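You operate a simulated robot arm through the tools that you are given. There is no shell and no other tool.

You are at the controls of a simulated robot arm. One attempt, no reset.

JOB
Heat the corn cob in the covered blue pan till it steams.
Fine: cob laid flat in the cold water, lid on, large knob to HIGH; switch off when the steam is thick. Use the cob by the hob; leave the other cob. Where these are worked on the way, their far stop is far enough and under half their travel is too little: large knob.

It is judged by the outcome, as a careful person would: the job done as asked, and still so three seconds after it is handed in. It fails if anything else is knocked over, pushed out of place, dropped, spilled or broken. A push-on lid holds only when it is set on centred and level and pressed home; a screw cap is set on level and turned clockwise until tight.

ROBOT AND FRAMES
A 6-joint arm with a two-finger parallel gripper, fixed in place. Base frame: the origin is on the floor under the middle of its stand, x ahead of it, y to its left, z up; the work surface is at about z = 904. Readings come in mm, degrees, newtons and seconds.
With the tool pointing down near the work surface it reaches from about 240 to 640 mm from the base axis. Its first joint turns from -66.0 to 66.0 degrees. Payload 2.7 kg.
The tool frame sits at the grasp point between the pads (the TCP): z along the fingers, y along the line on which they close. The tips reach 23 mm beyond it. Largest opening 94 mm; finger width 38, thickness 10; the body of the gripper, 54 by 96 mm, starts 39 mm behind the TCP.
Orientation is that of the tool frame in the base frame, as a unit quaternion [x, y, z, w]. With the fingers straight down and closing along the base's y, the tool's x points along the base's -x, its y along +y and its z along -z.

CONTROLS
- The arm moves only by the tool move_arm. Its argument "commands" is a list of rows, each a list of 7 numbers: the shift along the base's x, y, z in units of 400 mm (1.0 is 400 mm), then the turn, a rotation vector about the base's x, y, z in units of 45 degrees (1.0 is 45 degrees), then the finger opening in mm, from 0 to 94. In form: [[dx, dy, dz, ax, ay, az, fingers], ...]. A call has 1 to 20 rows; each row is the pose to reach, as a shift and turn from the pose commanded when the call began. A call with a number of a shift or a turn outside -1 to 1 is refused whole. Each row takes 0.2 s and may step no farther than 50 mm and 8.6 degrees from the row before; otherwise, or with a gripper value out of range, the whole call is refused. Where a pose cannot be reached the arm comes as near as it can. A force on the tool above 40 N (or 10 N above the force at the start of the call, whichever is more), or a blocked arm, ends the call early, and 0.2 s more pass. Each finger travels about 45 mm/s and halts on what it meets, pressing with about 21 N; the grip force reading is that of the motor and also rises with nothing between the fingers. The clock runs only during rows and for 0.2 s after the last one: add rows that repeat a pose to give the fingers time. The reply holds the time, the measured pose of the TCP, the force on the tool along the base axes, the opening and the grip force, in the units named above and with some noise, with the torque about the TCP (base axes, N m) and any sound that the robot's microphone picked up.
- Cameras (640 x 400 px; columns grow to the right, rows downward): "scene" is fixed at [83.1, -441.4, 1393]; the picture's right is [0.69, -0.73, 0.00], its down [-0.47, -0.44, -0.76] and it looks along [0.55, 0.52, -0.65] (base axes); focal length 276 px, centre (320, 200). "wrist" rides on the gripper at [86, 16, -74] in the tool frame; the picture's right is [-0.18, 0.98, 0.00], its down [-0.58, -0.11, -0.81] and it looks along [-0.79, -0.15, 0.59] (tool axes); focal length 243 px, centre (320, 200). There is no depth. A picture from a camera that has moved, and an enlarged one, comes with that camera's place and axes in the base frame and with its lens.
- grab_frame(camera): a new picture of that camera. No time passes.
- inspect(camera, box): a new picture of the part [left, top, right, bottom] of that camera's present view, enlarged. No time passes.
- job_done(): hands the job in; it is judged then, once.

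Nothing tells you positions but the pictures and the camera data. Unless the task says otherwise, let go and move clear before handing in.

The tools are called as name(argument=value, ...) on one line, values as JSON. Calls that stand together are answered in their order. move_arm: Moves the arm, as the interface text tells. Its arguments: {"type":"object","properties":{"commands":{"type":"array","items":{"type":"array","items":{"type":"number"}}}},"required":["commands"]} The other tools are called the same way: grab_frame (camera) takes a picture; inspect (camera, box) takes an enlarged picture of a part of a camera's view; job_done () hands the job in.

At the start:

```text
time_s: 0.0
eef_pos: [389.8, -164.1, 1207.5]
orientation: [0.0, 1.0, 0.0, 0.0]
wrist_force: [-0.5, -0.4, -0.8]
torque: [0.03, 0.01, -0.01]
grip_width: 94.0
grip_force: 0.1
```

scene: 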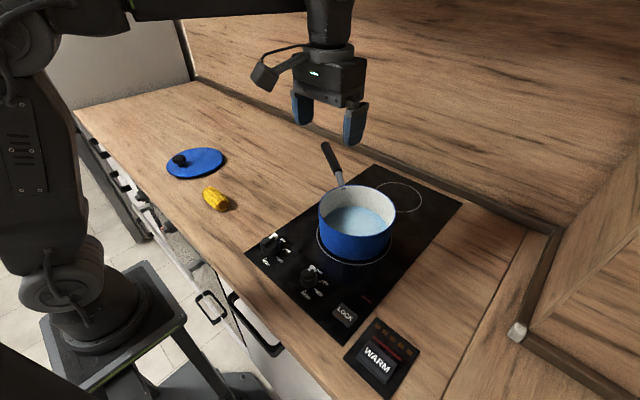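
wrist: 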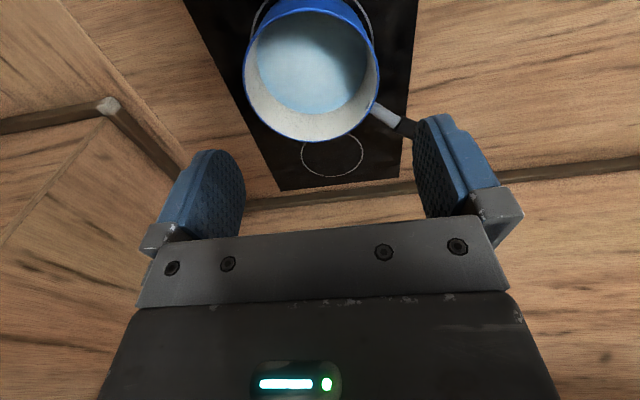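

I see a blue pan with water on the hob, a blue lid and a yellow cob to its left, two knobs at the hob's front, and LOCK and WARM pads. I'll take enlarged views before moving anything.

inspect(camera="scene", box=[230, 210, 430, 400])

inspect(camera="scene", box=[140, 120, 300, 240])

inspect(camera="scene", box=[290, 130, 470, 270])

```text
2.11 times, centred on (330, 305) of scene
camera zoom: at [83.1, -441.4, 1393.0], right [0.69, -0.73, 0.0], down [-0.47, -0.44, -0.76], along [0.55, 0.52, -0.65], focal length 581 px, centre (299, -21)
```

zoom: 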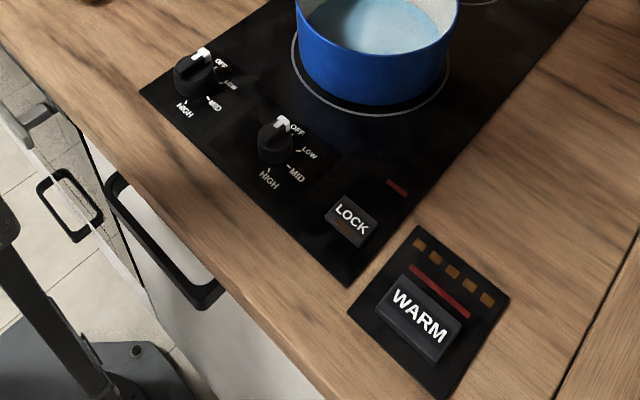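

```text
3.33 times, centred on (220, 180) of scene
camera zoom: at [83.1, -441.4, 1393.0], right [0.69, -0.73, 0.0], down [-0.47, -0.44, -0.76], along [0.55, 0.52, -0.65], focal length 920 px, centre (653, 267)
```

zoom: 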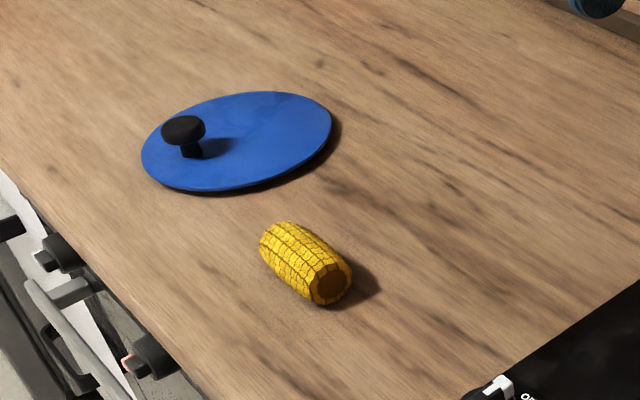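

```text
2.86 times, centred on (380, 200) of scene
camera zoom: at [83.1, -441.4, 1393.0], right [0.69, -0.73, 0.0], down [-0.47, -0.44, -0.76], along [0.55, 0.52, -0.65], focal length 789 px, centre (149, 200)
```

zoom: 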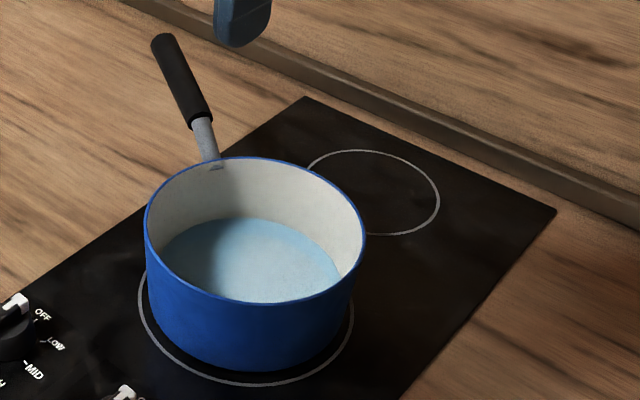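

The cob lies at about (296, 138) along y, and the lid at about (356, 368) has an off-centre knob near (314, 373). The pan is at about (455, -198) with its rim near z 990, and the knobs are near x 292 at y -89 (larger) and y -209. Next I'll zoom in on the knobs, LOCK and the lights.

inspect(camera="scene", box=[250, 225, 340, 300])

inspect(camera="scene", box=[320, 280, 430, 400])

inspect(camera="scene", box=[160, 140, 250, 220])

inspect(camera="scene", box=[60, 60, 220, 240])

```text
5.33 times, centred on (295, 262) of scene
camera zoom: at [83.1, -441.4, 1393.0], right [0.69, -0.73, 0.0], down [-0.47, -0.44, -0.76], along [0.55, 0.52, -0.65], focal length 1472 px, centre (453, -133)
```

zoom: 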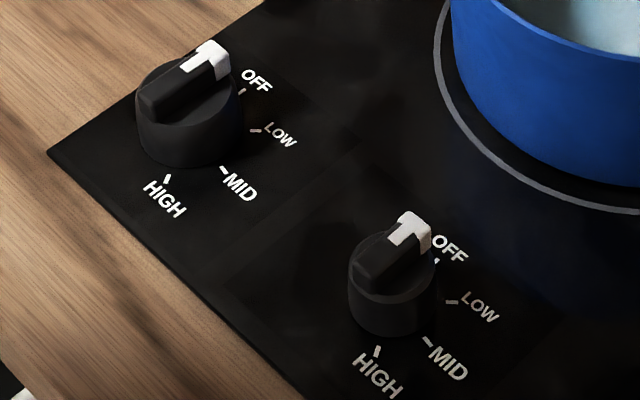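

```text
3.33 times, centred on (375, 340) of scene
camera zoom: at [83.1, -441.4, 1393.0], right [0.69, -0.73, 0.0], down [-0.47, -0.44, -0.76], along [0.55, 0.52, -0.65], focal length 920 px, centre (137, -267)
```

zoom: 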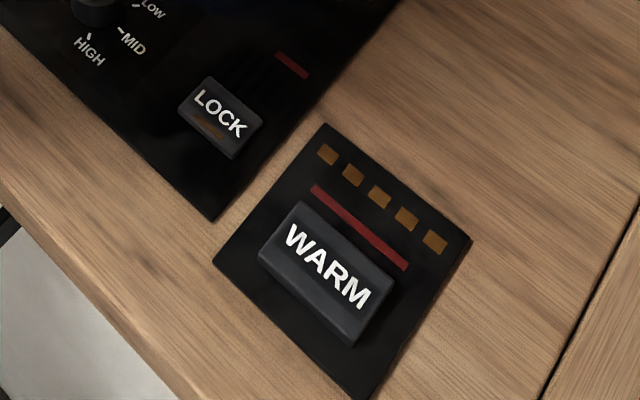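

```text
5.00 times, centred on (205, 180) of scene
camera zoom: at [83.1, -441.4, 1393.0], right [0.69, -0.73, 0.0], down [-0.47, -0.44, -0.76], along [0.55, 0.52, -0.65], focal length 1380 px, centre (895, 300)
```

zoom: 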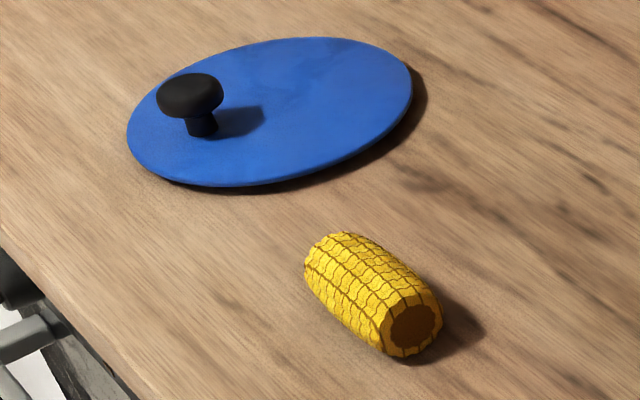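

```text
2.22 times, centred on (140, 150) of scene
camera zoom: at [83.1, -441.4, 1393.0], right [0.69, -0.73, 0.0], down [-0.47, -0.44, -0.76], along [0.55, 0.52, -0.65], focal length 613 px, centre (720, 311)
```

zoom: 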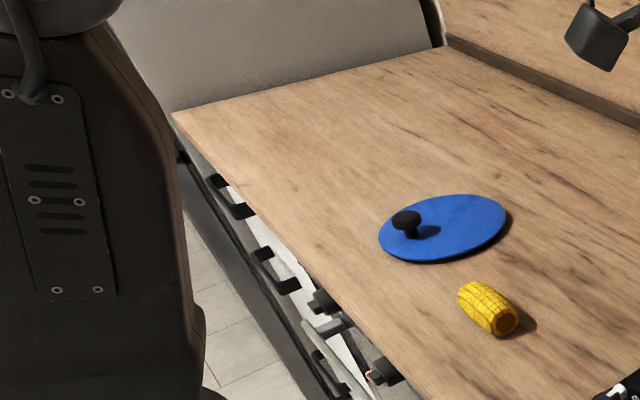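

Both knobs read OFF, knob A at about (298, -87) is clearly the larger, and HIGH is about 150° clockwise from OFF. I'll check the gripper camera's size for pan-rim clearance, and the handle, before moving.

inspect(camera="scene", box=[240, 20, 390, 160])

inspect(camera="wrist", box=[180, 0, 460, 190])

```text
2.86 times, centred on (315, 90) of scene
camera zoom: at [83.1, -441.4, 1393.0], right [0.69, -0.73, 0.0], down [-0.47, -0.44, -0.76], along [0.55, 0.52, -0.65], focal length 789 px, centre (334, 514)
```

zoom: 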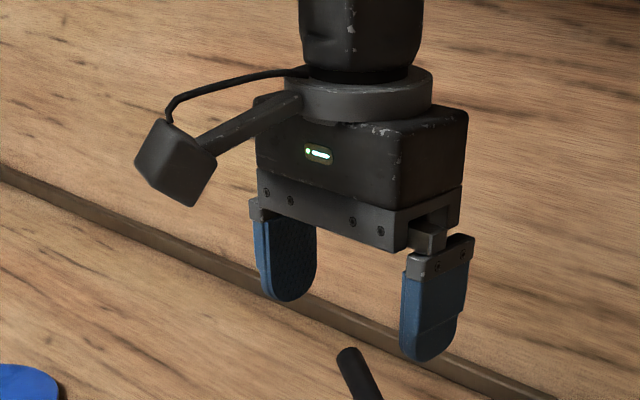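

```text
2.11 times, centred on (320, 95) of wrist
camera zoom: at [303.2, -148.5, 1282.9], right [0.18, 0.98, 0.0], down [0.58, -0.11, 0.81], along [0.79, -0.15, -0.59], focal length 511 px, centre (320, 421)
```

zoom: 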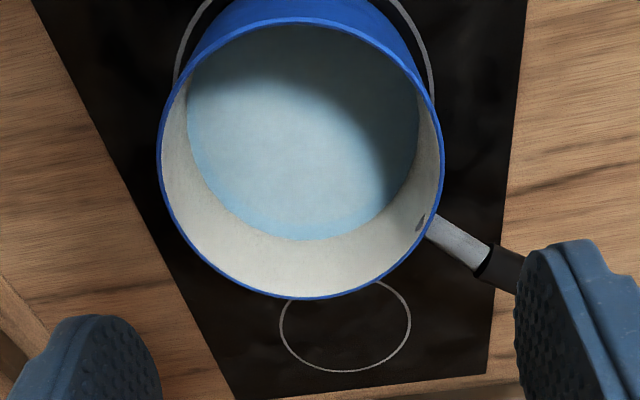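

The water fills the lower part of the pan and the handle points away toward +x/+y. I'll move the open gripper over the cob at a safe height to look at it with the wrist camera.

move_arm(commands=[[-0.0325, 0.093, -0.0275, 0, 0, 0, 94], [-0.065, 0.186, -0.055, 0, 0, 0, 94], [-0.0975, 0.279, -0.082, 0, 0, 0, 94], [-0.13, 0.3725, -0.11, 0, 0, 0, 94], [-0.1625, 0.4656, -0.137, 0, 0, 0, 94], [-0.195, 0.5588, -0.164, 0, 0, 0, 94], [-0.2275, 0.652, -0.192, 0, 0, 0, 94], [-0.26, 0.745, -0.219, 0, 0, 0, 94], [-0.26, 0.745, -0.219, 0, 0, 0, 94]])

grab_frame(camera="wrist")

grab_frame(camera="scene")

```text
time_s: 2.0
eef_pos: [286.4, 134.6, 1121.8]
orientation: [0.001, 1.0, 0.0, 0.0]
wrist_force: [0.6, 0.6, -0.5]
torque: [-0.04, -0.02, -0.02]
grip_width: 94.3
grip_force: 0.0
```

```text
taken
camera wrist: at [199.4, 150.1, 1195.8], right [0.19, 0.98, 0.0], down [0.58, -0.11, 0.81], along [0.79, -0.15, -0.59], focal length 243 px, centre (320, 200)
```

wrist: 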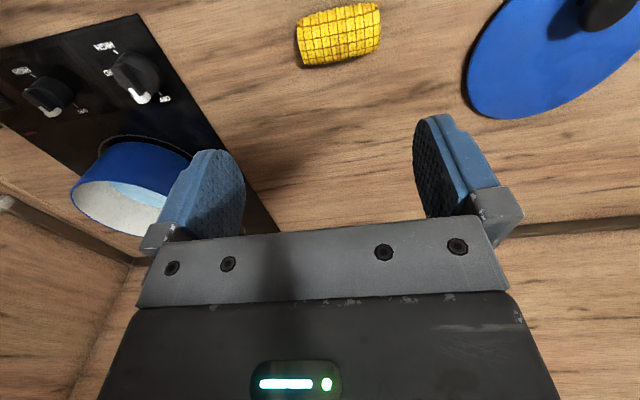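

```text
taken
```

scene: 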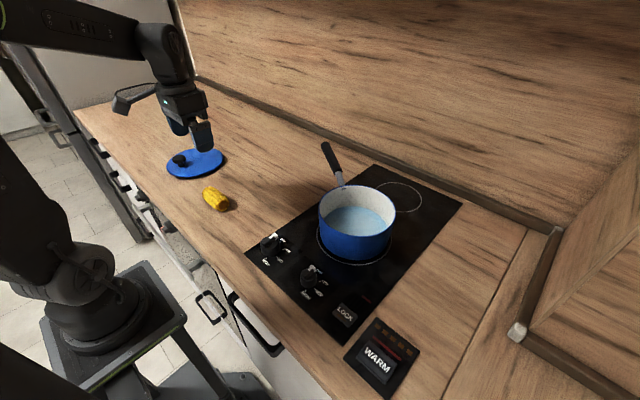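

The cob is in view near the top of the wrist picture, so I'll enlarge it to pin down its centre and axis, and check the lid and large knob.

inspect(camera="wrist", box=[270, 0, 410, 90])

inspect(camera="wrist", box=[0, 0, 220, 130])

inspect(camera="scene", box=[190, 175, 245, 220])

```text
4.44 times, centred on (340, 45) of wrist
camera zoom: at [199.4, 150.1, 1195.8], right [0.19, 0.98, 0.0], down [0.58, -0.11, 0.81], along [0.79, -0.15, -0.59], focal length 1078 px, centre (231, 889)
```

zoom: 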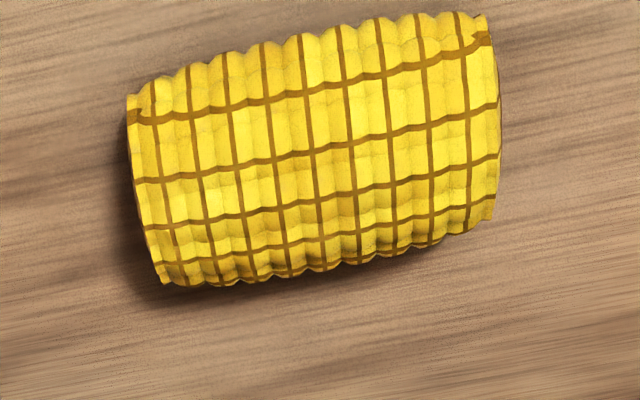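

```text
2.91 times, centred on (110, 65) of wrist
camera zoom: at [199.4, 150.1, 1195.8], right [0.19, 0.98, 0.0], down [0.58, -0.11, 0.81], along [0.79, -0.15, -0.59], focal length 706 px, centre (931, 593)
```

zoom: 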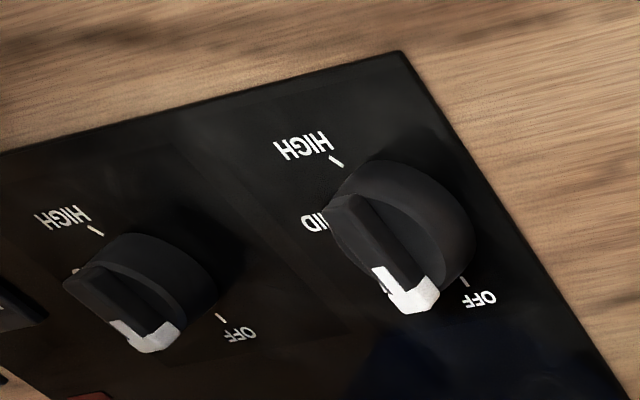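

```text
8.89 times, centred on (218, 198) of scene
camera zoom: at [83.1, -441.4, 1393.0], right [0.69, -0.73, 0.0], down [-0.47, -0.44, -0.76], along [0.55, 0.52, -0.65], focal length 2454 px, centre (1231, 222)
```

zoom: 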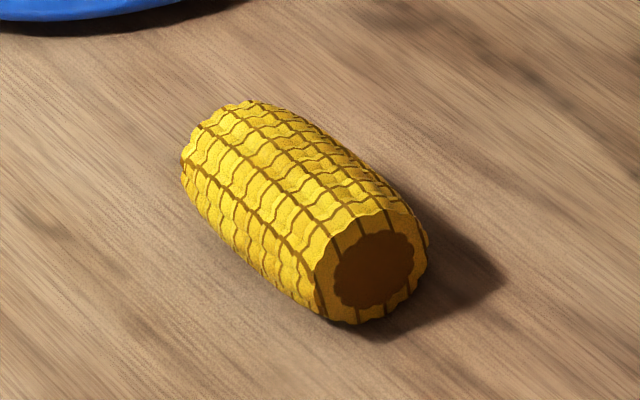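

The cob lies along y with its centre at about (298, 149), about 42 mm thick and 78 mm long. I'll turn the gripper +90° so the fingers close along x, while moving over it.

move_arm(commands=[[0.005, 0.006, 0, 0, 0, 0.1666, 94], [0.01, 0.012, 0, 0, 0, 0.3333, 94], [0.015, 0.018, 0, 0, 0, 0.5, 94], [0.02, 0.024, 0, 0, 0, 0.6666, 94], [0.025, 0.031, 0, 0, 0, 0.8333, 94], [0.03, 0.037, 0, 0, 0, 1.0, 94]])

move_arm(commands=[[0, 0, -0.02, 0, 0, 0.1666, 94], [0, 0, -0.04, 0, 0, 0.3333, 94], [0, 0, -0.06, 0, 0, 0.5, 94], [0, 0, -0.08, 0, 0, 0.6666, 94], [0, 0, -0.1, 0, 0, 0.8333, 94], [0, 0, -0.12, 0, 0, 1.0, 94], [0, 0, -0.12, 0, 0, 1.0, 94]])

grab_frame(camera="wrist")

grab_frame(camera="scene")

```text
time_s: 3.4
eef_pos: [298.4, 148.1, 1120.6]
orientation: [-0.383, 0.924, 0.0, 0.001]
wrist_force: [0.7, -0.2, -0.4]
torque: [0.03, 0.01, -0.01]
grip_width: 94.0
grip_force: 0.1
```

```text
time_s: 5.0
eef_pos: [298.2, 148.7, 1074.6]
orientation: [0.708, -0.706, 0.0, 0.0]
wrist_force: [-0.2, 0.4, -0.4]
torque: [0.01, 0.0, 0.04]
grip_width: 93.8
grip_force: 0.0
```

```text
taken
camera wrist: at [281.7, 62.1, 1147.3], right [-0.98, 0.18, 0.0], down [0.11, 0.58, 0.81], along [0.15, 0.79, -0.59], focal length 243 px, centre (320, 200)
```

wrist: 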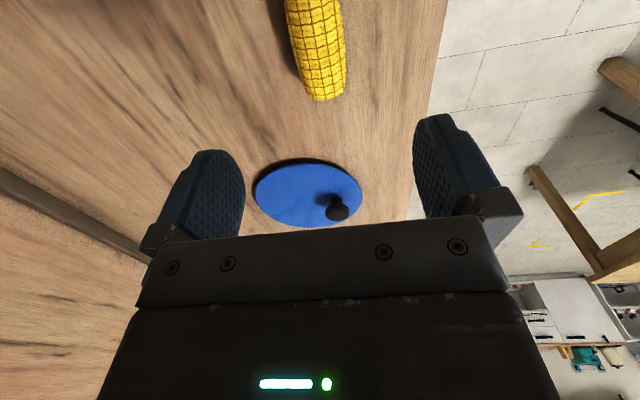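

```text
taken
```

scene: 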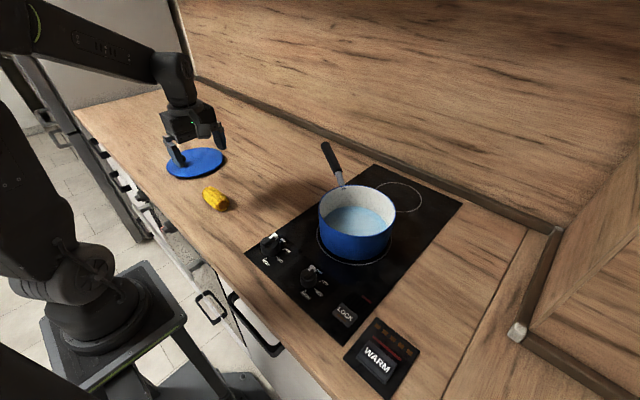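

The axis of the cob checks out at x ≈ 298, centred at y ≈ 149.5. I'll go down to z ≈ 937 and close on it.

move_arm(commands=[[0, 0, -0.09, 0, 0, 0, 94], [0, 0, -0.18, 0, 0, 0, 94], [0, 0, -0.26, 0, 0, 0, 94], [0, 0, -0.31, 0, 0, 0, 94], [0, 0, -0.3375, 0, 0, 0, 94], [0, 0, -0.3375, 0, 0, 0, 94]])

inspect(camera="scene", box=[150, 110, 290, 230])

grab_frame(camera="wrist")

```text
time_s: 6.4
eef_pos: [297.8, 148.5, 939.4]
orientation: [0.707, -0.707, 0.001, 0.0]
wrist_force: [0.7, -0.1, 0.6]
torque: [0.02, 0.0, 0.01]
grip_width: 93.9
grip_force: 0.1
```

```text
3.33 times, centred on (220, 170) of scene
camera zoom: at [83.1, -441.4, 1393.0], right [0.69, -0.73, 0.0], down [-0.47, -0.44, -0.76], along [0.55, 0.52, -0.65], focal length 920 px, centre (653, 300)
```

zoom: 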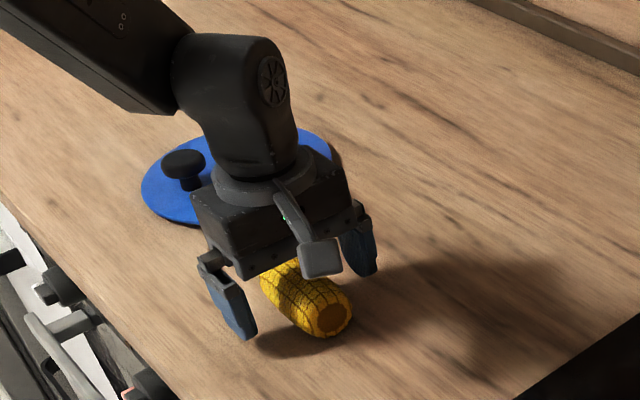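

```text
taken
camera wrist: at [281.7, 62.2, 1012.7], right [-0.98, 0.18, 0.0], down [0.11, 0.58, 0.81], along [0.15, 0.79, -0.59], focal length 243 px, centre (320, 200)
```

wrist: 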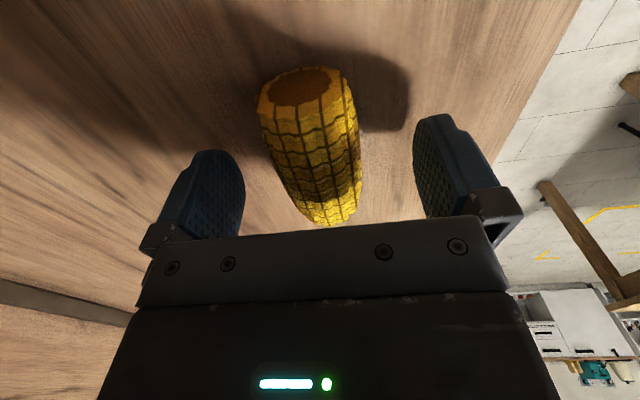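

The cob sits between the fingers, so I'll close on it.

move_arm(commands=[[0, 0, 0, 0, 0, 0, 78], [0, 0, 0, 0, 0, 0, 62], [0, 0, 0, 0, 0, 0, 48], [0, 0, 0, 0, 0, 0, 34], [0, 0, 0, 0, 0, 0, 25], [0, 0, 0, 0, 0, 0, 25]])

grab_frame(camera="wrist")

```text
time_s: 7.8
eef_pos: [299.2, 149.0, 939.4]
orientation: [-0.707, 0.707, 0.001, 0.0]
wrist_force: [1.1, 0.0, 2.1]
torque: [0.04, -0.01, -0.02]
grip_width: 40.2
grip_force: 21.1
```

```text
taken
camera wrist: at [281.8, 62.3, 1013.1], right [-0.98, 0.18, 0.0], down [0.11, 0.58, 0.81], along [0.15, 0.79, -0.59], focal length 243 px, centre (320, 200)
```

wrist: 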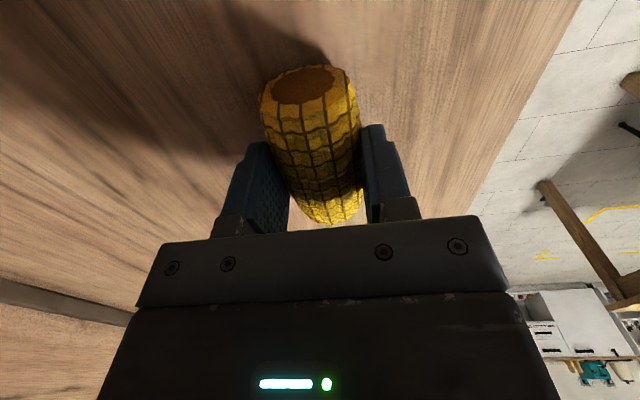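

The grip is firm at 40 mm. I'll lift the cob straight up and carry it over the pan at z ≈ 1090.

move_arm(commands=[[0, 0, 0.05, 0, 0, 0, 25], [0, 0, 0.14, 0, 0, 0, 25], [0, 0, 0.24, 0, 0, 0, 25], [0, 0, 0.33, 0, 0, 0, 25], [0, 0, 0.385, 0, 0, 0, 25], [0.02, -0.045, 0.385, 0, 0, 0, 25], [0.06, -0.13, 0.385, 0, 0, 0, 25], [0.105, -0.225, 0.385, 0, 0, 0, 25], [0.15, -0.32, 0.385, 0, 0, 0, 25], [0.195, -0.415, 0.385, 0, 0, 0, 25], [0.24, -0.51, 0.385, 0, 0, 0, 25], [0.285, -0.605, 0.385, 0, 0, 0, 25], [0.325, -0.69, 0.385, 0, 0, 0, 25], [0.36, -0.77, 0.385, 0, 0, 0, 25], [0.385, -0.83, 0.385, 0, 0, 0, 25], [0.4, -0.8575, 0.385, 0, 0, 0, 25], [0.4, -0.8575, 0.385, 0, 0, 0, 25]])

grab_frame(camera="wrist")

grab_frame(camera="scene")

```text
time_s: 11.4
eef_pos: [458.3, -195.2, 1091.8]
orientation: [-0.707, 0.708, -0.001, 0.0]
wrist_force: [-1.0, 0.1, -0.6]
torque: [0.03, -0.01, -0.01]
grip_width: 39.8
grip_force: 21.0
```

```text
taken
camera wrist: at [441.0, -281.7, 1166.2], right [-0.98, 0.18, 0.0], down [0.11, 0.58, 0.81], along [0.15, 0.79, -0.59], focal length 243 px, centre (320, 200)
```

wrist: 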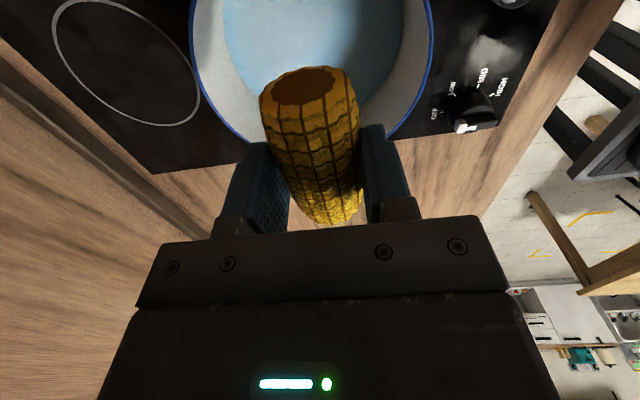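

```text
taken
```

scene: 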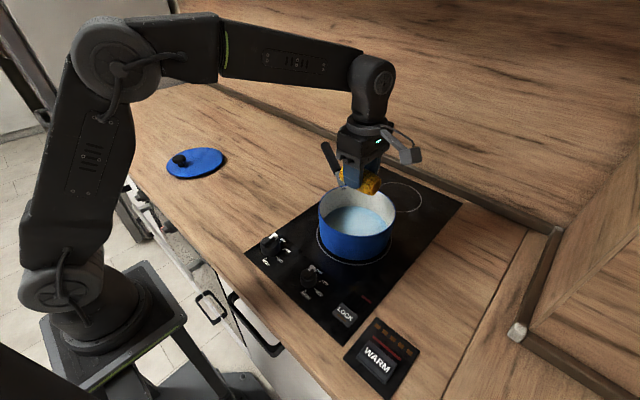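

The cob hangs level over the pan, whose centre I now put at (460, -194). I'll lower it slowly and check rim clearance before the last few centimetres.

move_arm(commands=[[0.004, 0, -0.06, 0, 0, 0, 25], [0.004, 0, -0.12, 0, 0, 0, 25], [0.004, 0, -0.18, 0, 0, 0, 25], [0.004, 0, -0.22, 0, 0, 0, 25], [0.004, 0, -0.26, 0, 0, 0, 25], [0.004, 0, -0.29, 0, 0, 0, 25], [0.004, 0, -0.29, 0, 0, 0, 25]])

inspect(camera="scene", box=[280, 110, 450, 280])

grab_frame(camera="wrist")

```text
time_s: 13.0
eef_pos: [460.5, -194.0, 975.8]
orientation: [-0.707, 0.707, 0.0, 0.0]
wrist_force: [-0.2, 0.2, -0.3]
torque: [0.0, -0.01, 0.02]
grip_width: 40.2
grip_force: 21.3
```

```text
2.35 times, centred on (365, 195) of scene
camera zoom: at [83.1, -441.4, 1393.0], right [0.69, -0.73, 0.0], down [-0.47, -0.44, -0.76], along [0.55, 0.52, -0.65], focal length 650 px, centre (214, 212)
```

zoom: 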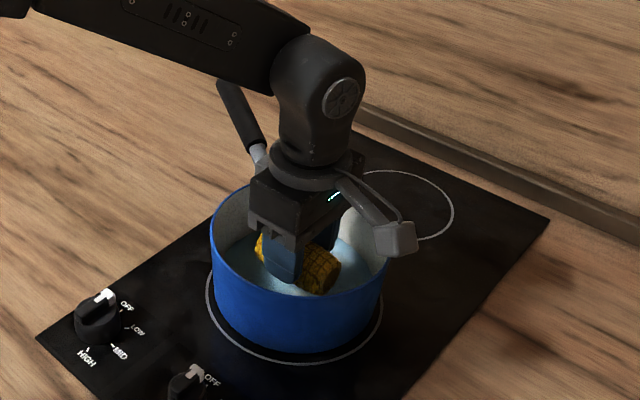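

```text
taken
camera wrist: at [443.2, -281.0, 1050.2], right [-0.98, 0.18, 0.0], down [0.11, 0.58, 0.81], along [0.15, 0.79, -0.59], focal length 243 px, centre (320, 200)
```

wrist: 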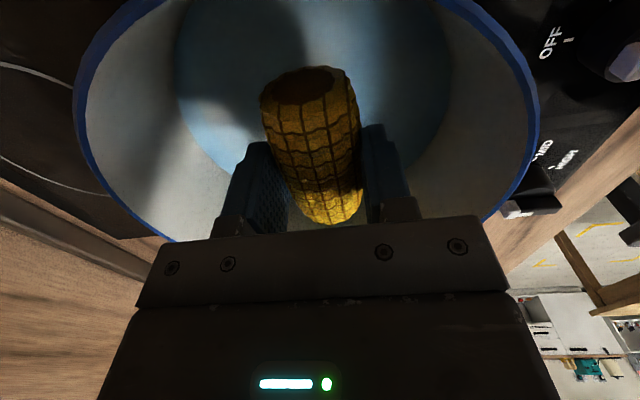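

The cob is inside the rim with the gripper centred and the camera well above the rim. I'll lower slowly the last ~27 mm, watching the force.

move_arm(commands=[[0, 0, -0.015, 0, 0, 0, 25], [0, 0, -0.03, 0, 0, 0, 25], [0, 0, -0.045, 0, 0, 0, 25], [0, 0, -0.055, 0, 0, 0, 25], [0, 0, -0.0625, 0, 0, 0, 25]])

inspect(camera="scene", box=[280, 110, 450, 280])

grab_frame(camera="wrist")

```text
time_s: 14.2
eef_pos: [461.0, -194.9, 950.6]
orientation: [0.707, -0.707, -0.001, 0.0]
wrist_force: [-0.5, -0.1, -1.4]
torque: [0.01, 0.0, 0.0]
grip_width: 40.2
grip_force: 21.1
```

```text
2.35 times, centred on (365, 195) of scene
camera zoom: at [83.1, -441.4, 1393.0], right [0.69, -0.73, 0.0], down [-0.47, -0.44, -0.76], along [0.55, 0.52, -0.65], focal length 650 px, centre (214, 212)
```

zoom: 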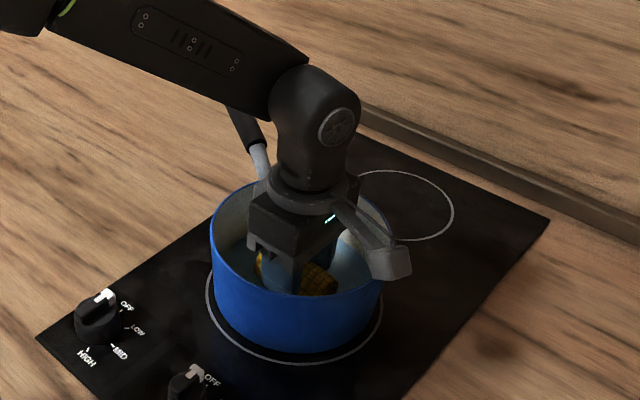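

```text
taken
camera wrist: at [443.2, -281.1, 1024.9], right [-0.98, 0.18, 0.0], down [0.11, 0.58, 0.81], along [0.15, 0.79, -0.59], focal length 243 px, centre (320, 200)
```

wrist: 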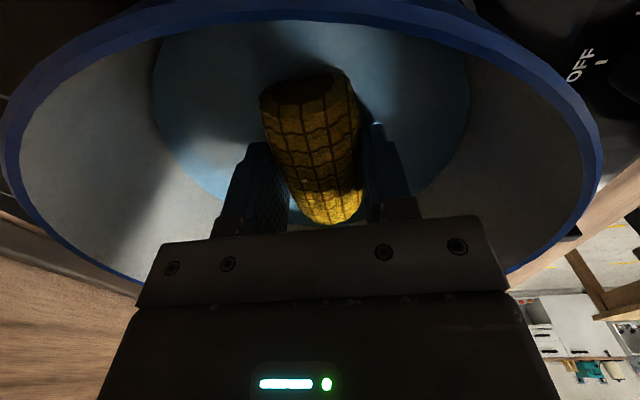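

The camera clears the rim by about 15 mm and the cob is in the water, close to the floor. I'll feel down a few more millimetres.

move_arm(commands=[[0, 0, -0.004, 0, 0, 0, 25], [0, 0, -0.008, 0, 0, 0, 25], [0, 0, -0.0115, 0, 0, 0, 25], [0, 0, -0.0115, 0, 0, 0, 25]])

```text
time_s: 15.2
eef_pos: [460.8, -194.7, 948.0]
orientation: [0.707, -0.707, 0.001, -0.001]
wrist_force: [-5.6, 3.4, 18.8]
torque: [0.02, 0.16, -0.01]
grip_width: 40.0
grip_force: 20.7
```

The cob is resting on the pan floor: I feel 19 N straight up with almost no torque. I'll relieve the press and open the fingers gently.

move_arm(commands=[[0, 0, 0.005, 0, 0, 0, 38], [0, 0, 0.006, 0, 0, 0, 44], [0, 0, 0.006, 0, 0, 0, 52], [0, 0, 0.006, 0, 0, 0, 62], [0, 0, 0.006, 0, 0, 0, 70], [0, 0, 0.006, 0, 0, 0, 70]])

grab_frame(camera="wrist")

```text
time_s: 16.6
eef_pos: [459.8, -194.3, 948.7]
orientation: [-0.707, 0.707, 0.0, 0.0]
wrist_force: [0.5, 0.0, -0.7]
torque: [0.0, 0.0, -0.01]
grip_width: 69.8
grip_force: 0.0
```

```text
taken
camera wrist: at [443.0, -281.5, 1023.1], right [-0.98, 0.18, 0.0], down [0.11, 0.58, 0.81], along [0.15, 0.79, -0.59], focal length 243 px, centre (320, 200)
```

wrist: 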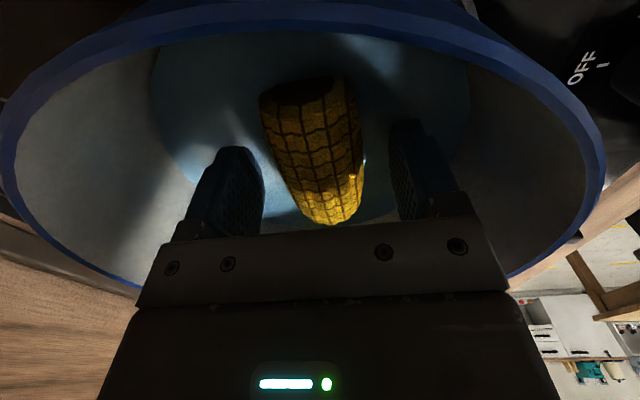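

The cob is released and lies flat. I'll lift straight out and look into the pan.

move_arm(commands=[[0, 0, 0.03, 0, 0, 0, 70], [0, 0, 0.08, 0, 0, 0, 70], [0, 0, 0.14, 0, 0, 0, 70], [0, 0, 0.22, 0, 0, 0, 70], [0, 0, 0.31, 0, 0, 0, 70], [0, 0, 0.4, 0, 0, 0, 70], [0, 0, 0.5, 0, 0, 0, 70], [0, 0, 0.57, 0, 0, 0, 70], [0, 0, 0.57, 0, 0, 0, 70]])

grab_frame(camera="wrist")

grab_frame(camera="scene")

```text
time_s: 18.6
eef_pos: [460.6, -197.1, 1176.7]
orientation: [0.707, -0.707, 0.0, 0.0]
wrist_force: [-0.3, -0.2, -0.3]
torque: [0.0, 0.06, 0.0]
grip_width: 70.5
grip_force: 0.0
```

```text
taken
camera wrist: at [444.0, -283.7, 1251.3], right [-0.98, 0.18, 0.0], down [0.11, 0.58, 0.81], along [0.15, 0.79, -0.59], focal length 243 px, centre (320, 200)
```

wrist: 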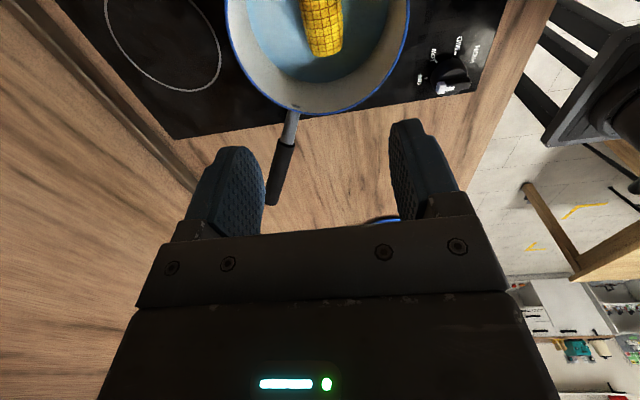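

```text
taken
```

scene: 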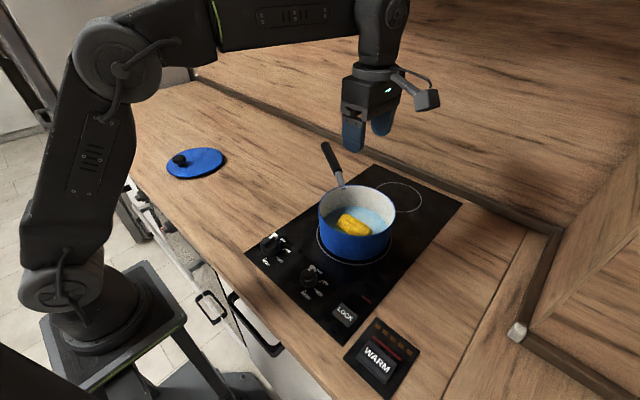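

The cob lies flat in the water. I'll shift back a little so the wrist camera sees the entire pan rim and I can fix its centre for the lid.

move_arm(commands=[[-0.01, -0.05, 0, 0, 0, 0, 70], [-0.02, -0.1, 0, 0, 0, 0, 70], [-0.025, -0.15, 0, 0, 0, 0, 70], [-0.025, -0.15, 0, 0, 0, 0, 70], [-0.025, -0.15, 0, 0, 0, 0, 70]])

inspect(camera="wrist", box=[160, 0, 480, 200])

inspect(camera="scene", box=[300, 160, 420, 280])

```text
time_s: 19.8
eef_pos: [448.4, -256.4, 1176.0]
orientation: [0.707, -0.707, 0.001, 0.0]
wrist_force: [0.2, 0.4, 0.1]
torque: [0.0, 0.01, 0.01]
grip_width: 70.1
grip_force: 0.0
```

```text
2.00 times, centred on (320, 100) of wrist
camera zoom: at [432.9, -343.4, 1251.1], right [-0.98, 0.18, 0.0], down [0.11, 0.58, 0.81], along [0.15, 0.79, -0.59], focal length 485 px, centre (320, 400)
```

zoom: 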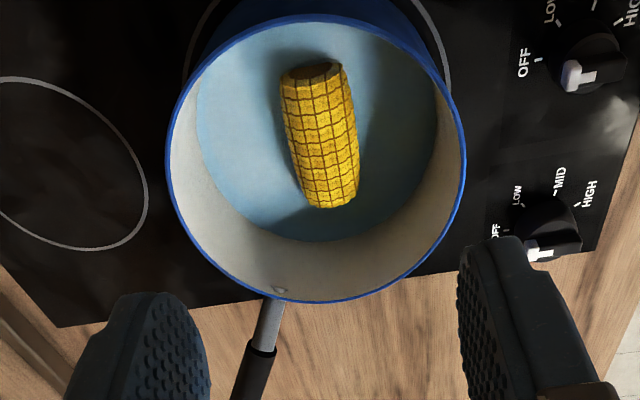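

```text
3.33 times, centred on (360, 220) of scene
camera zoom: at [83.1, -441.4, 1393.0], right [0.69, -0.73, 0.0], down [-0.47, -0.44, -0.76], along [0.55, 0.52, -0.65], focal length 920 px, centre (187, 133)
```

zoom: 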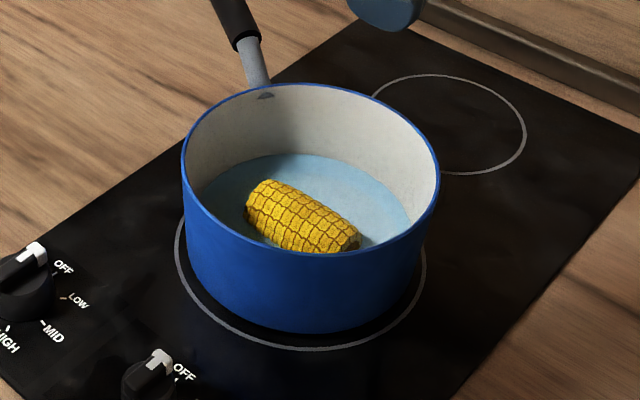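

The cob is flat in the water, and I place the pan rim's centre at (463, -192.5), z ≈ 989, radius ≈ 83. Now I'll travel over to the lid and look at it closely.

move_arm(commands=[[-0.0167, 0.1078, -0.008, 0, 0, 0, 80], [-0.0333, 0.2156, -0.017, 0, 0, 0, 94], [-0.05, 0.3233, -0.025, 0, 0, 0, 94], [-0.0667, 0.4311, -0.033, 0, 0, 0, 94], [-0.0833, 0.5389, -0.042, 0, 0, 0, 94], [-0.1, 0.6467, -0.05, 0, 0, 0, 94], [-0.1167, 0.7544, -0.058, 0, 0, 0, 94], [-0.1333, 0.8622, -0.067, 0, 0, 0, 94], [-0.15, 0.97, -0.075, 0, 0, 0, 94]])

move_arm(commands=[[-0.025, 0.1, -0.02, 0, 0, 0, 94], [-0.05, 0.2, -0.04, 0, 0, 0, 94], [-0.075, 0.3, -0.06, 0, 0, 0, 94], [-0.1, 0.4, -0.08, 0, 0, 0, 94], [-0.11, 0.44, -0.09, 0, 0, 0, 94], [-0.11, 0.44, -0.09, 0, 0, 0, 94]])

grab_frame(camera="wrist")

grab_frame(camera="scene")

```text
time_s: 21.8
eef_pos: [390.9, 131.3, 1148.4]
orientation: [-0.706, 0.708, 0.0, 0.0]
wrist_force: [1.1, 0.1, -0.7]
torque: [-0.02, 0.04, 0.01]
grip_width: 93.8
grip_force: 0.1
```

```text
time_s: 23.2
eef_pos: [345.5, 308.8, 1109.9]
orientation: [0.707, -0.707, 0.0, 0.0]
wrist_force: [0.5, 0.5, 0.0]
torque: [0.0, 0.01, -0.01]
grip_width: 94.0
grip_force: 0.0
```

```text
taken
camera wrist: at [328.5, 222.8, 1183.9], right [-0.98, 0.18, 0.0], down [0.11, 0.58, 0.81], along [0.15, 0.79, -0.59], focal length 243 px, centre (320, 200)
```

wrist: 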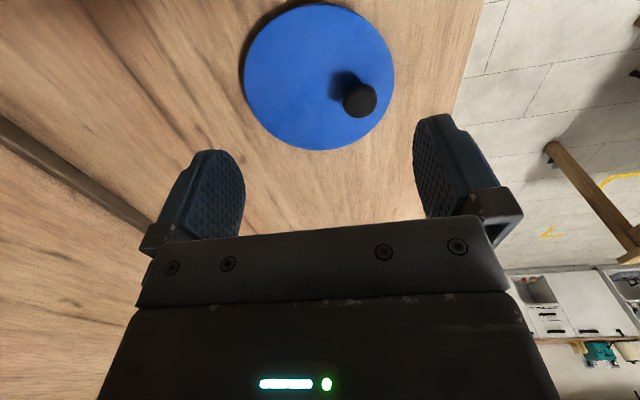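

```text
taken
```

scene: 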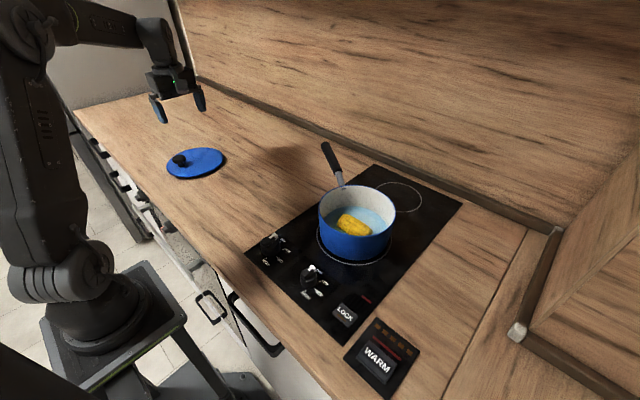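

inspect(camera="wrist", box=[230, 0, 410, 160])

inspect(camera="scene", box=[155, 140, 235, 190])

```text
2.50 times, centred on (320, 80) of wrist
camera zoom: at [328.5, 222.8, 1183.9], right [-0.98, 0.18, 0.0], down [0.11, 0.58, 0.81], along [0.15, 0.79, -0.59], focal length 606 px, centre (320, 500)
```

zoom: 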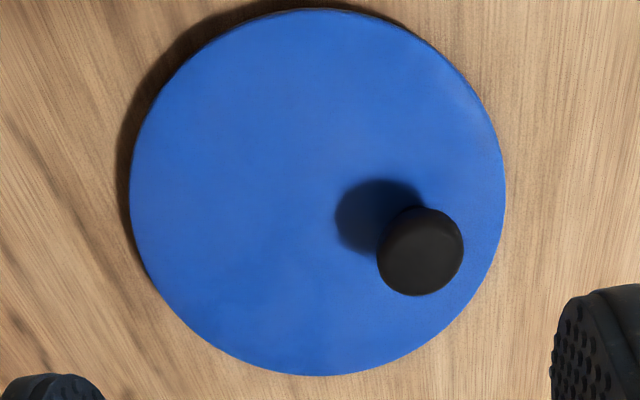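

```text
8.00 times, centred on (195, 165) of scene
camera zoom: at [83.1, -441.4, 1393.0], right [0.69, -0.73, 0.0], down [-0.47, -0.44, -0.76], along [0.55, 0.52, -0.65], focal length 2208 px, centre (1320, 480)
```

zoom: 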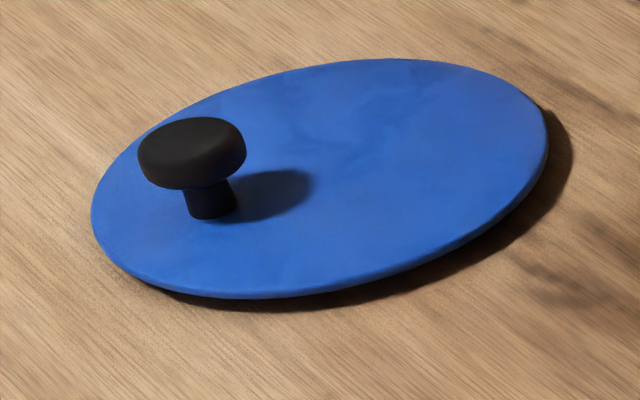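

The lid's centre is at about (358.5, 378), top near z 911, radius ≈ 87. Its mushroom knob is off-centre at about (313, 380), with a head 38 mm wide reaching z ≈ 940. I'll move above the knob with a narrower opening and check again.

move_arm(commands=[[-0.02, 0.045, -0.06, 0, 0, 0, 80], [-0.04, 0.09, -0.12, 0, 0, 0, 70], [-0.06, 0.13, -0.18, 0, 0, 0, 60], [-0.081, 0.1755, -0.24, 0, 0, 0, 54], [-0.081, 0.1755, -0.25, 0, 0, 0, 54], [-0.081, 0.1755, -0.25, 0, 0, 0, 54]])

grab_frame(camera="wrist")

inspect(camera="scene", box=[130, 80, 250, 190])

```text
time_s: 24.6
eef_pos: [313.7, 378.2, 1011.4]
orientation: [-0.707, 0.707, 0.0, 0.0]
wrist_force: [-0.7, -0.4, -1.1]
torque: [-0.03, 0.02, 0.02]
grip_width: 53.9
grip_force: 0.1
```

```text
taken
camera wrist: at [296.4, 292.5, 1085.0], right [-0.98, 0.18, 0.0], down [0.11, 0.58, 0.81], along [0.15, 0.79, -0.59], focal length 243 px, centre (320, 200)
```

wrist: 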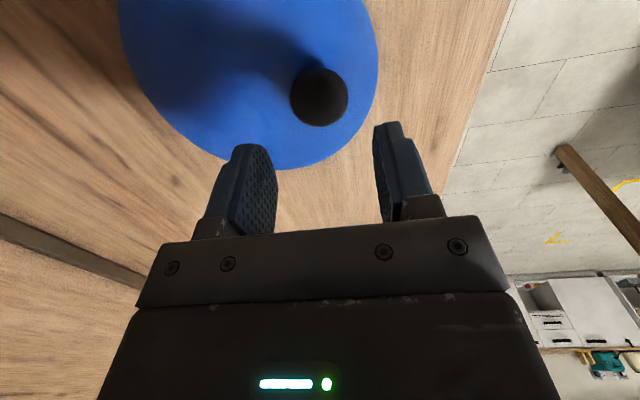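

```text
3.64 times, centred on (190, 135) of scene
camera zoom: at [83.1, -441.4, 1393.0], right [0.69, -0.73, 0.0], down [-0.47, -0.44, -0.76], along [0.55, 0.52, -0.65], focal length 1004 px, centre (793, 436)
```

zoom: 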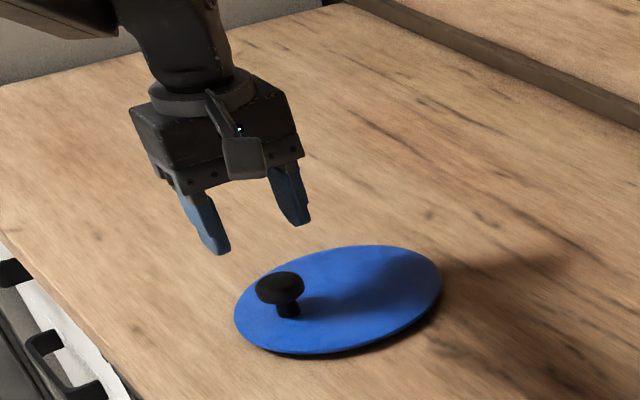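

The knob's axis confirms at (313.3, 379.5) and the lid's centre at (358.5, 378.5), so I need to allow for a 45 mm offset. I'll lower the open fingers around the knob head.

move_arm(commands=[[0.0005, -0.001, -0.08, 0, 0, 0, 54], [0.0005, -0.001, -0.13, 0, 0, 0, 54], [0.0005, -0.001, -0.16, 0, 0, 0, 54], [0.0005, -0.001, -0.174, 0, 0, 0, 54], [0.0005, -0.001, -0.174, 0, 0, 0, 54]])

grab_frame(camera="wrist")

inspect(camera="scene", box=[150, 110, 240, 190])

```text
time_s: 25.8
eef_pos: [313.1, 376.0, 942.2]
orientation: [0.707, -0.707, 0.001, 0.0]
wrist_force: [0.2, -0.1, 0.0]
torque: [0.01, 0.0, -0.03]
grip_width: 54.1
grip_force: 0.1
```

```text
taken
camera wrist: at [296.4, 291.8, 1015.4], right [-0.98, 0.18, 0.0], down [0.11, 0.58, 0.81], along [0.15, 0.79, -0.59], focal length 243 px, centre (320, 200)
```

wrist: 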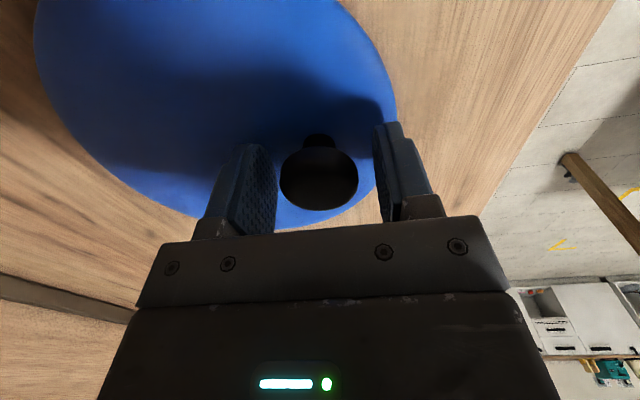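

```text
5.00 times, centred on (195, 150) of scene
camera zoom: at [83.1, -441.4, 1393.0], right [0.69, -0.73, 0.0], down [-0.47, -0.44, -0.76], along [0.55, 0.52, -0.65], focal length 1380 px, centre (945, 450)
```

zoom: 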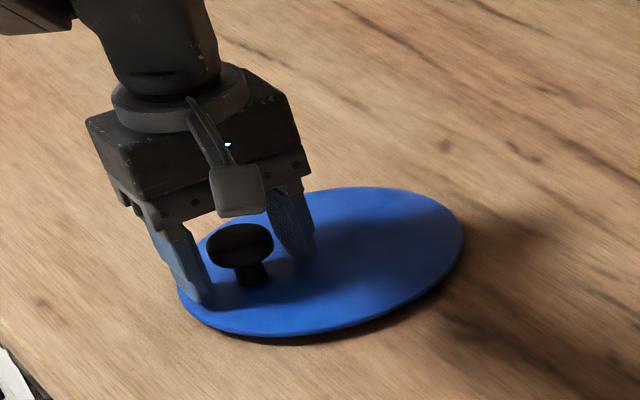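

The knob head sits centred between the pads. I'll feel down gently until the tips touch the lid.

move_arm(commands=[[0, 0, -0.004, 0, 0, 0, 54], [0, 0, -0.008, 0, 0, 0, 54], [0, 0, -0.011, 0, 0, 0, 54], [0, 0, -0.013, 0, 0, 0, 54]])

```text
time_s: 26.8
eef_pos: [313.8, 378.0, 937.2]
orientation: [0.707, -0.707, 0.0, 0.0]
wrist_force: [0.2, 0.2, 2.1]
torque: [-0.04, 0.1, -0.04]
grip_width: 54.1
grip_force: 0.0
```

move_arm(commands=[[0, 0, -0.0025, 0, 0, 0, 54], [0, 0, -0.0025, 0, 0, 0, 54]])

inspect(camera="scene", box=[150, 110, 240, 190])

```text
time_s: 27.4
eef_pos: [313.7, 379.2, 936.3]
orientation: [0.708, -0.706, -0.001, -0.001]
wrist_force: [-4.6, -7.1, 19.1]
torque: [-0.32, 0.28, -0.04]
grip_width: 53.9
grip_force: 0.1
```

```text
5.00 times, centred on (195, 150) of scene
camera zoom: at [82.8, -441.8, 1392.9], right [0.69, -0.73, 0.0], down [-0.47, -0.44, -0.76], along [0.55, 0.52, -0.65], focal length 1380 px, centre (945, 450)
```

zoom: 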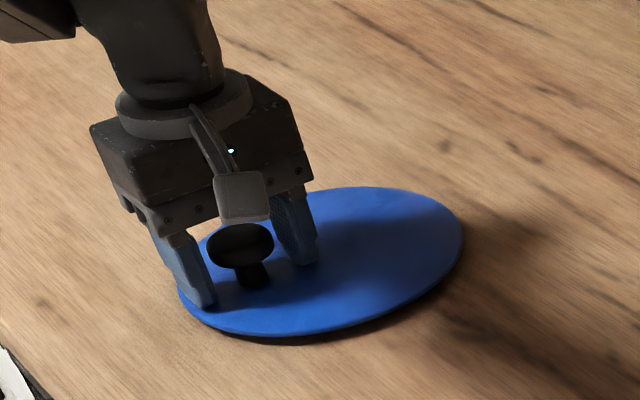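

The tips touch the lid at a TCP of about 936. I'll rise about 1.5 mm so they don't drag, then close on the knob.

move_arm(commands=[[0, 0, 0.005, 0, 0, 0, 54], [0, 0, 0.005, 0, 0, 0, 46], [0, 0, 0.005, 0, 0, 0, 40], [0, 0, 0.005, 0, 0, 0, 32], [0, 0, 0.005, 0, 0, 0, 22], [0, 0, 0.005, 0, 0, 0, 15], [0, 0, 0.005, 0, 0, 0, 15]])

grab_frame(camera="wrist")

inspect(camera="scene", box=[150, 110, 240, 190])

```text
time_s: 29.0
eef_pos: [312.4, 378.1, 936.4]
orientation: [-0.707, 0.707, 0.0, 0.0]
wrist_force: [1.5, 1.0, 2.3]
torque: [0.24, -0.08, -0.08]
grip_width: 37.8
grip_force: 21.2
```

```text
taken
camera wrist: at [296.7, 292.3, 1011.1], right [-0.98, 0.18, 0.0], down [0.11, 0.58, 0.81], along [0.15, 0.79, -0.59], focal length 243 px, centre (320, 200)
```

wrist: 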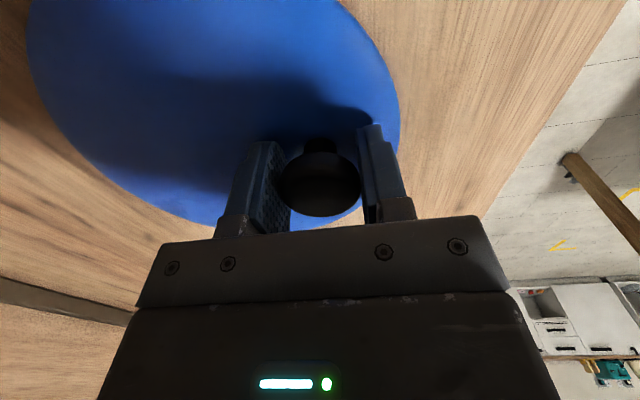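

```text
5.00 times, centred on (195, 150) of scene
camera zoom: at [83.1, -441.4, 1393.0], right [0.69, -0.73, 0.0], down [-0.47, -0.44, -0.76], along [0.55, 0.52, -0.65], focal length 1380 px, centre (945, 450)
```

zoom: 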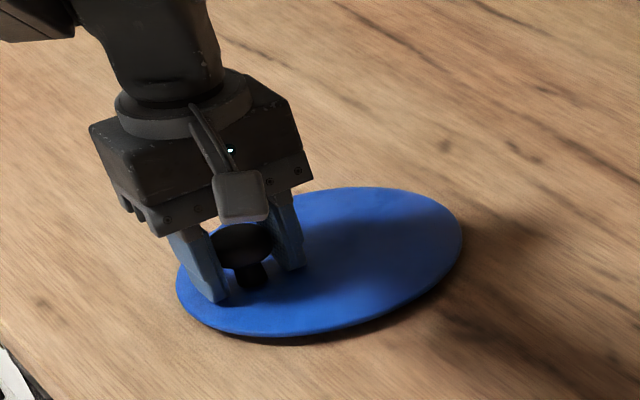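

The grip on the knob is firm at 37.8 mm. I'll lift a little and check how the lid hangs.

move_arm(commands=[[0, 0, 0.01, 0, 0, 0, 15], [0, 0, 0.03, 0, 0, 0, 15], [0, 0, 0.06, 0, 0, 0, 15], [0, 0, 0.1, 0, 0, 0, 15], [0, 0, 0.1, 0, 0, 0, 15]])

grab_frame(camera="wrist")

inspect(camera="scene", box=[140, 80, 250, 190])

```text
time_s: 30.2
eef_pos: [314.8, 379.0, 976.8]
orientation: [-0.707, 0.707, 0.0, 0.0]
wrist_force: [0.7, -0.1, -2.3]
torque: [-0.02, 0.1, 0.01]
grip_width: 37.5
grip_force: 21.6
```

```text
taken
camera wrist: at [297.4, 292.9, 1050.7], right [-0.98, 0.18, 0.0], down [0.11, 0.58, 0.81], along [0.15, 0.79, -0.59], focal length 243 px, centre (320, 200)
```

wrist: 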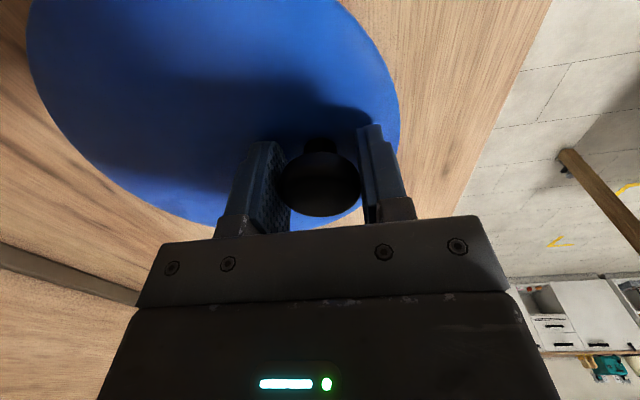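

```text
3.64 times, centred on (195, 135) of scene
camera zoom: at [83.1, -441.4, 1393.0], right [0.69, -0.73, 0.0], down [-0.47, -0.44, -0.76], along [0.55, 0.52, -0.65], focal length 1004 px, centre (774, 436)
```

zoom: 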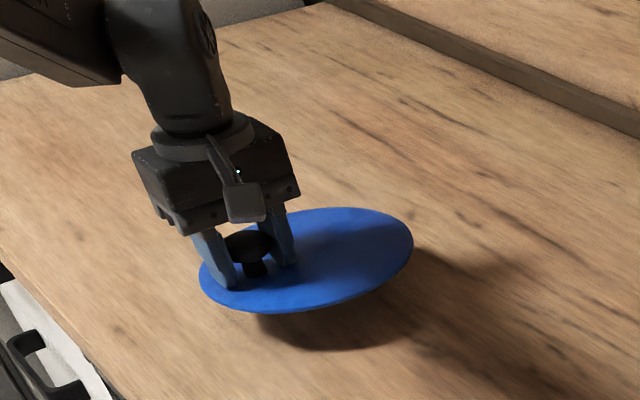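

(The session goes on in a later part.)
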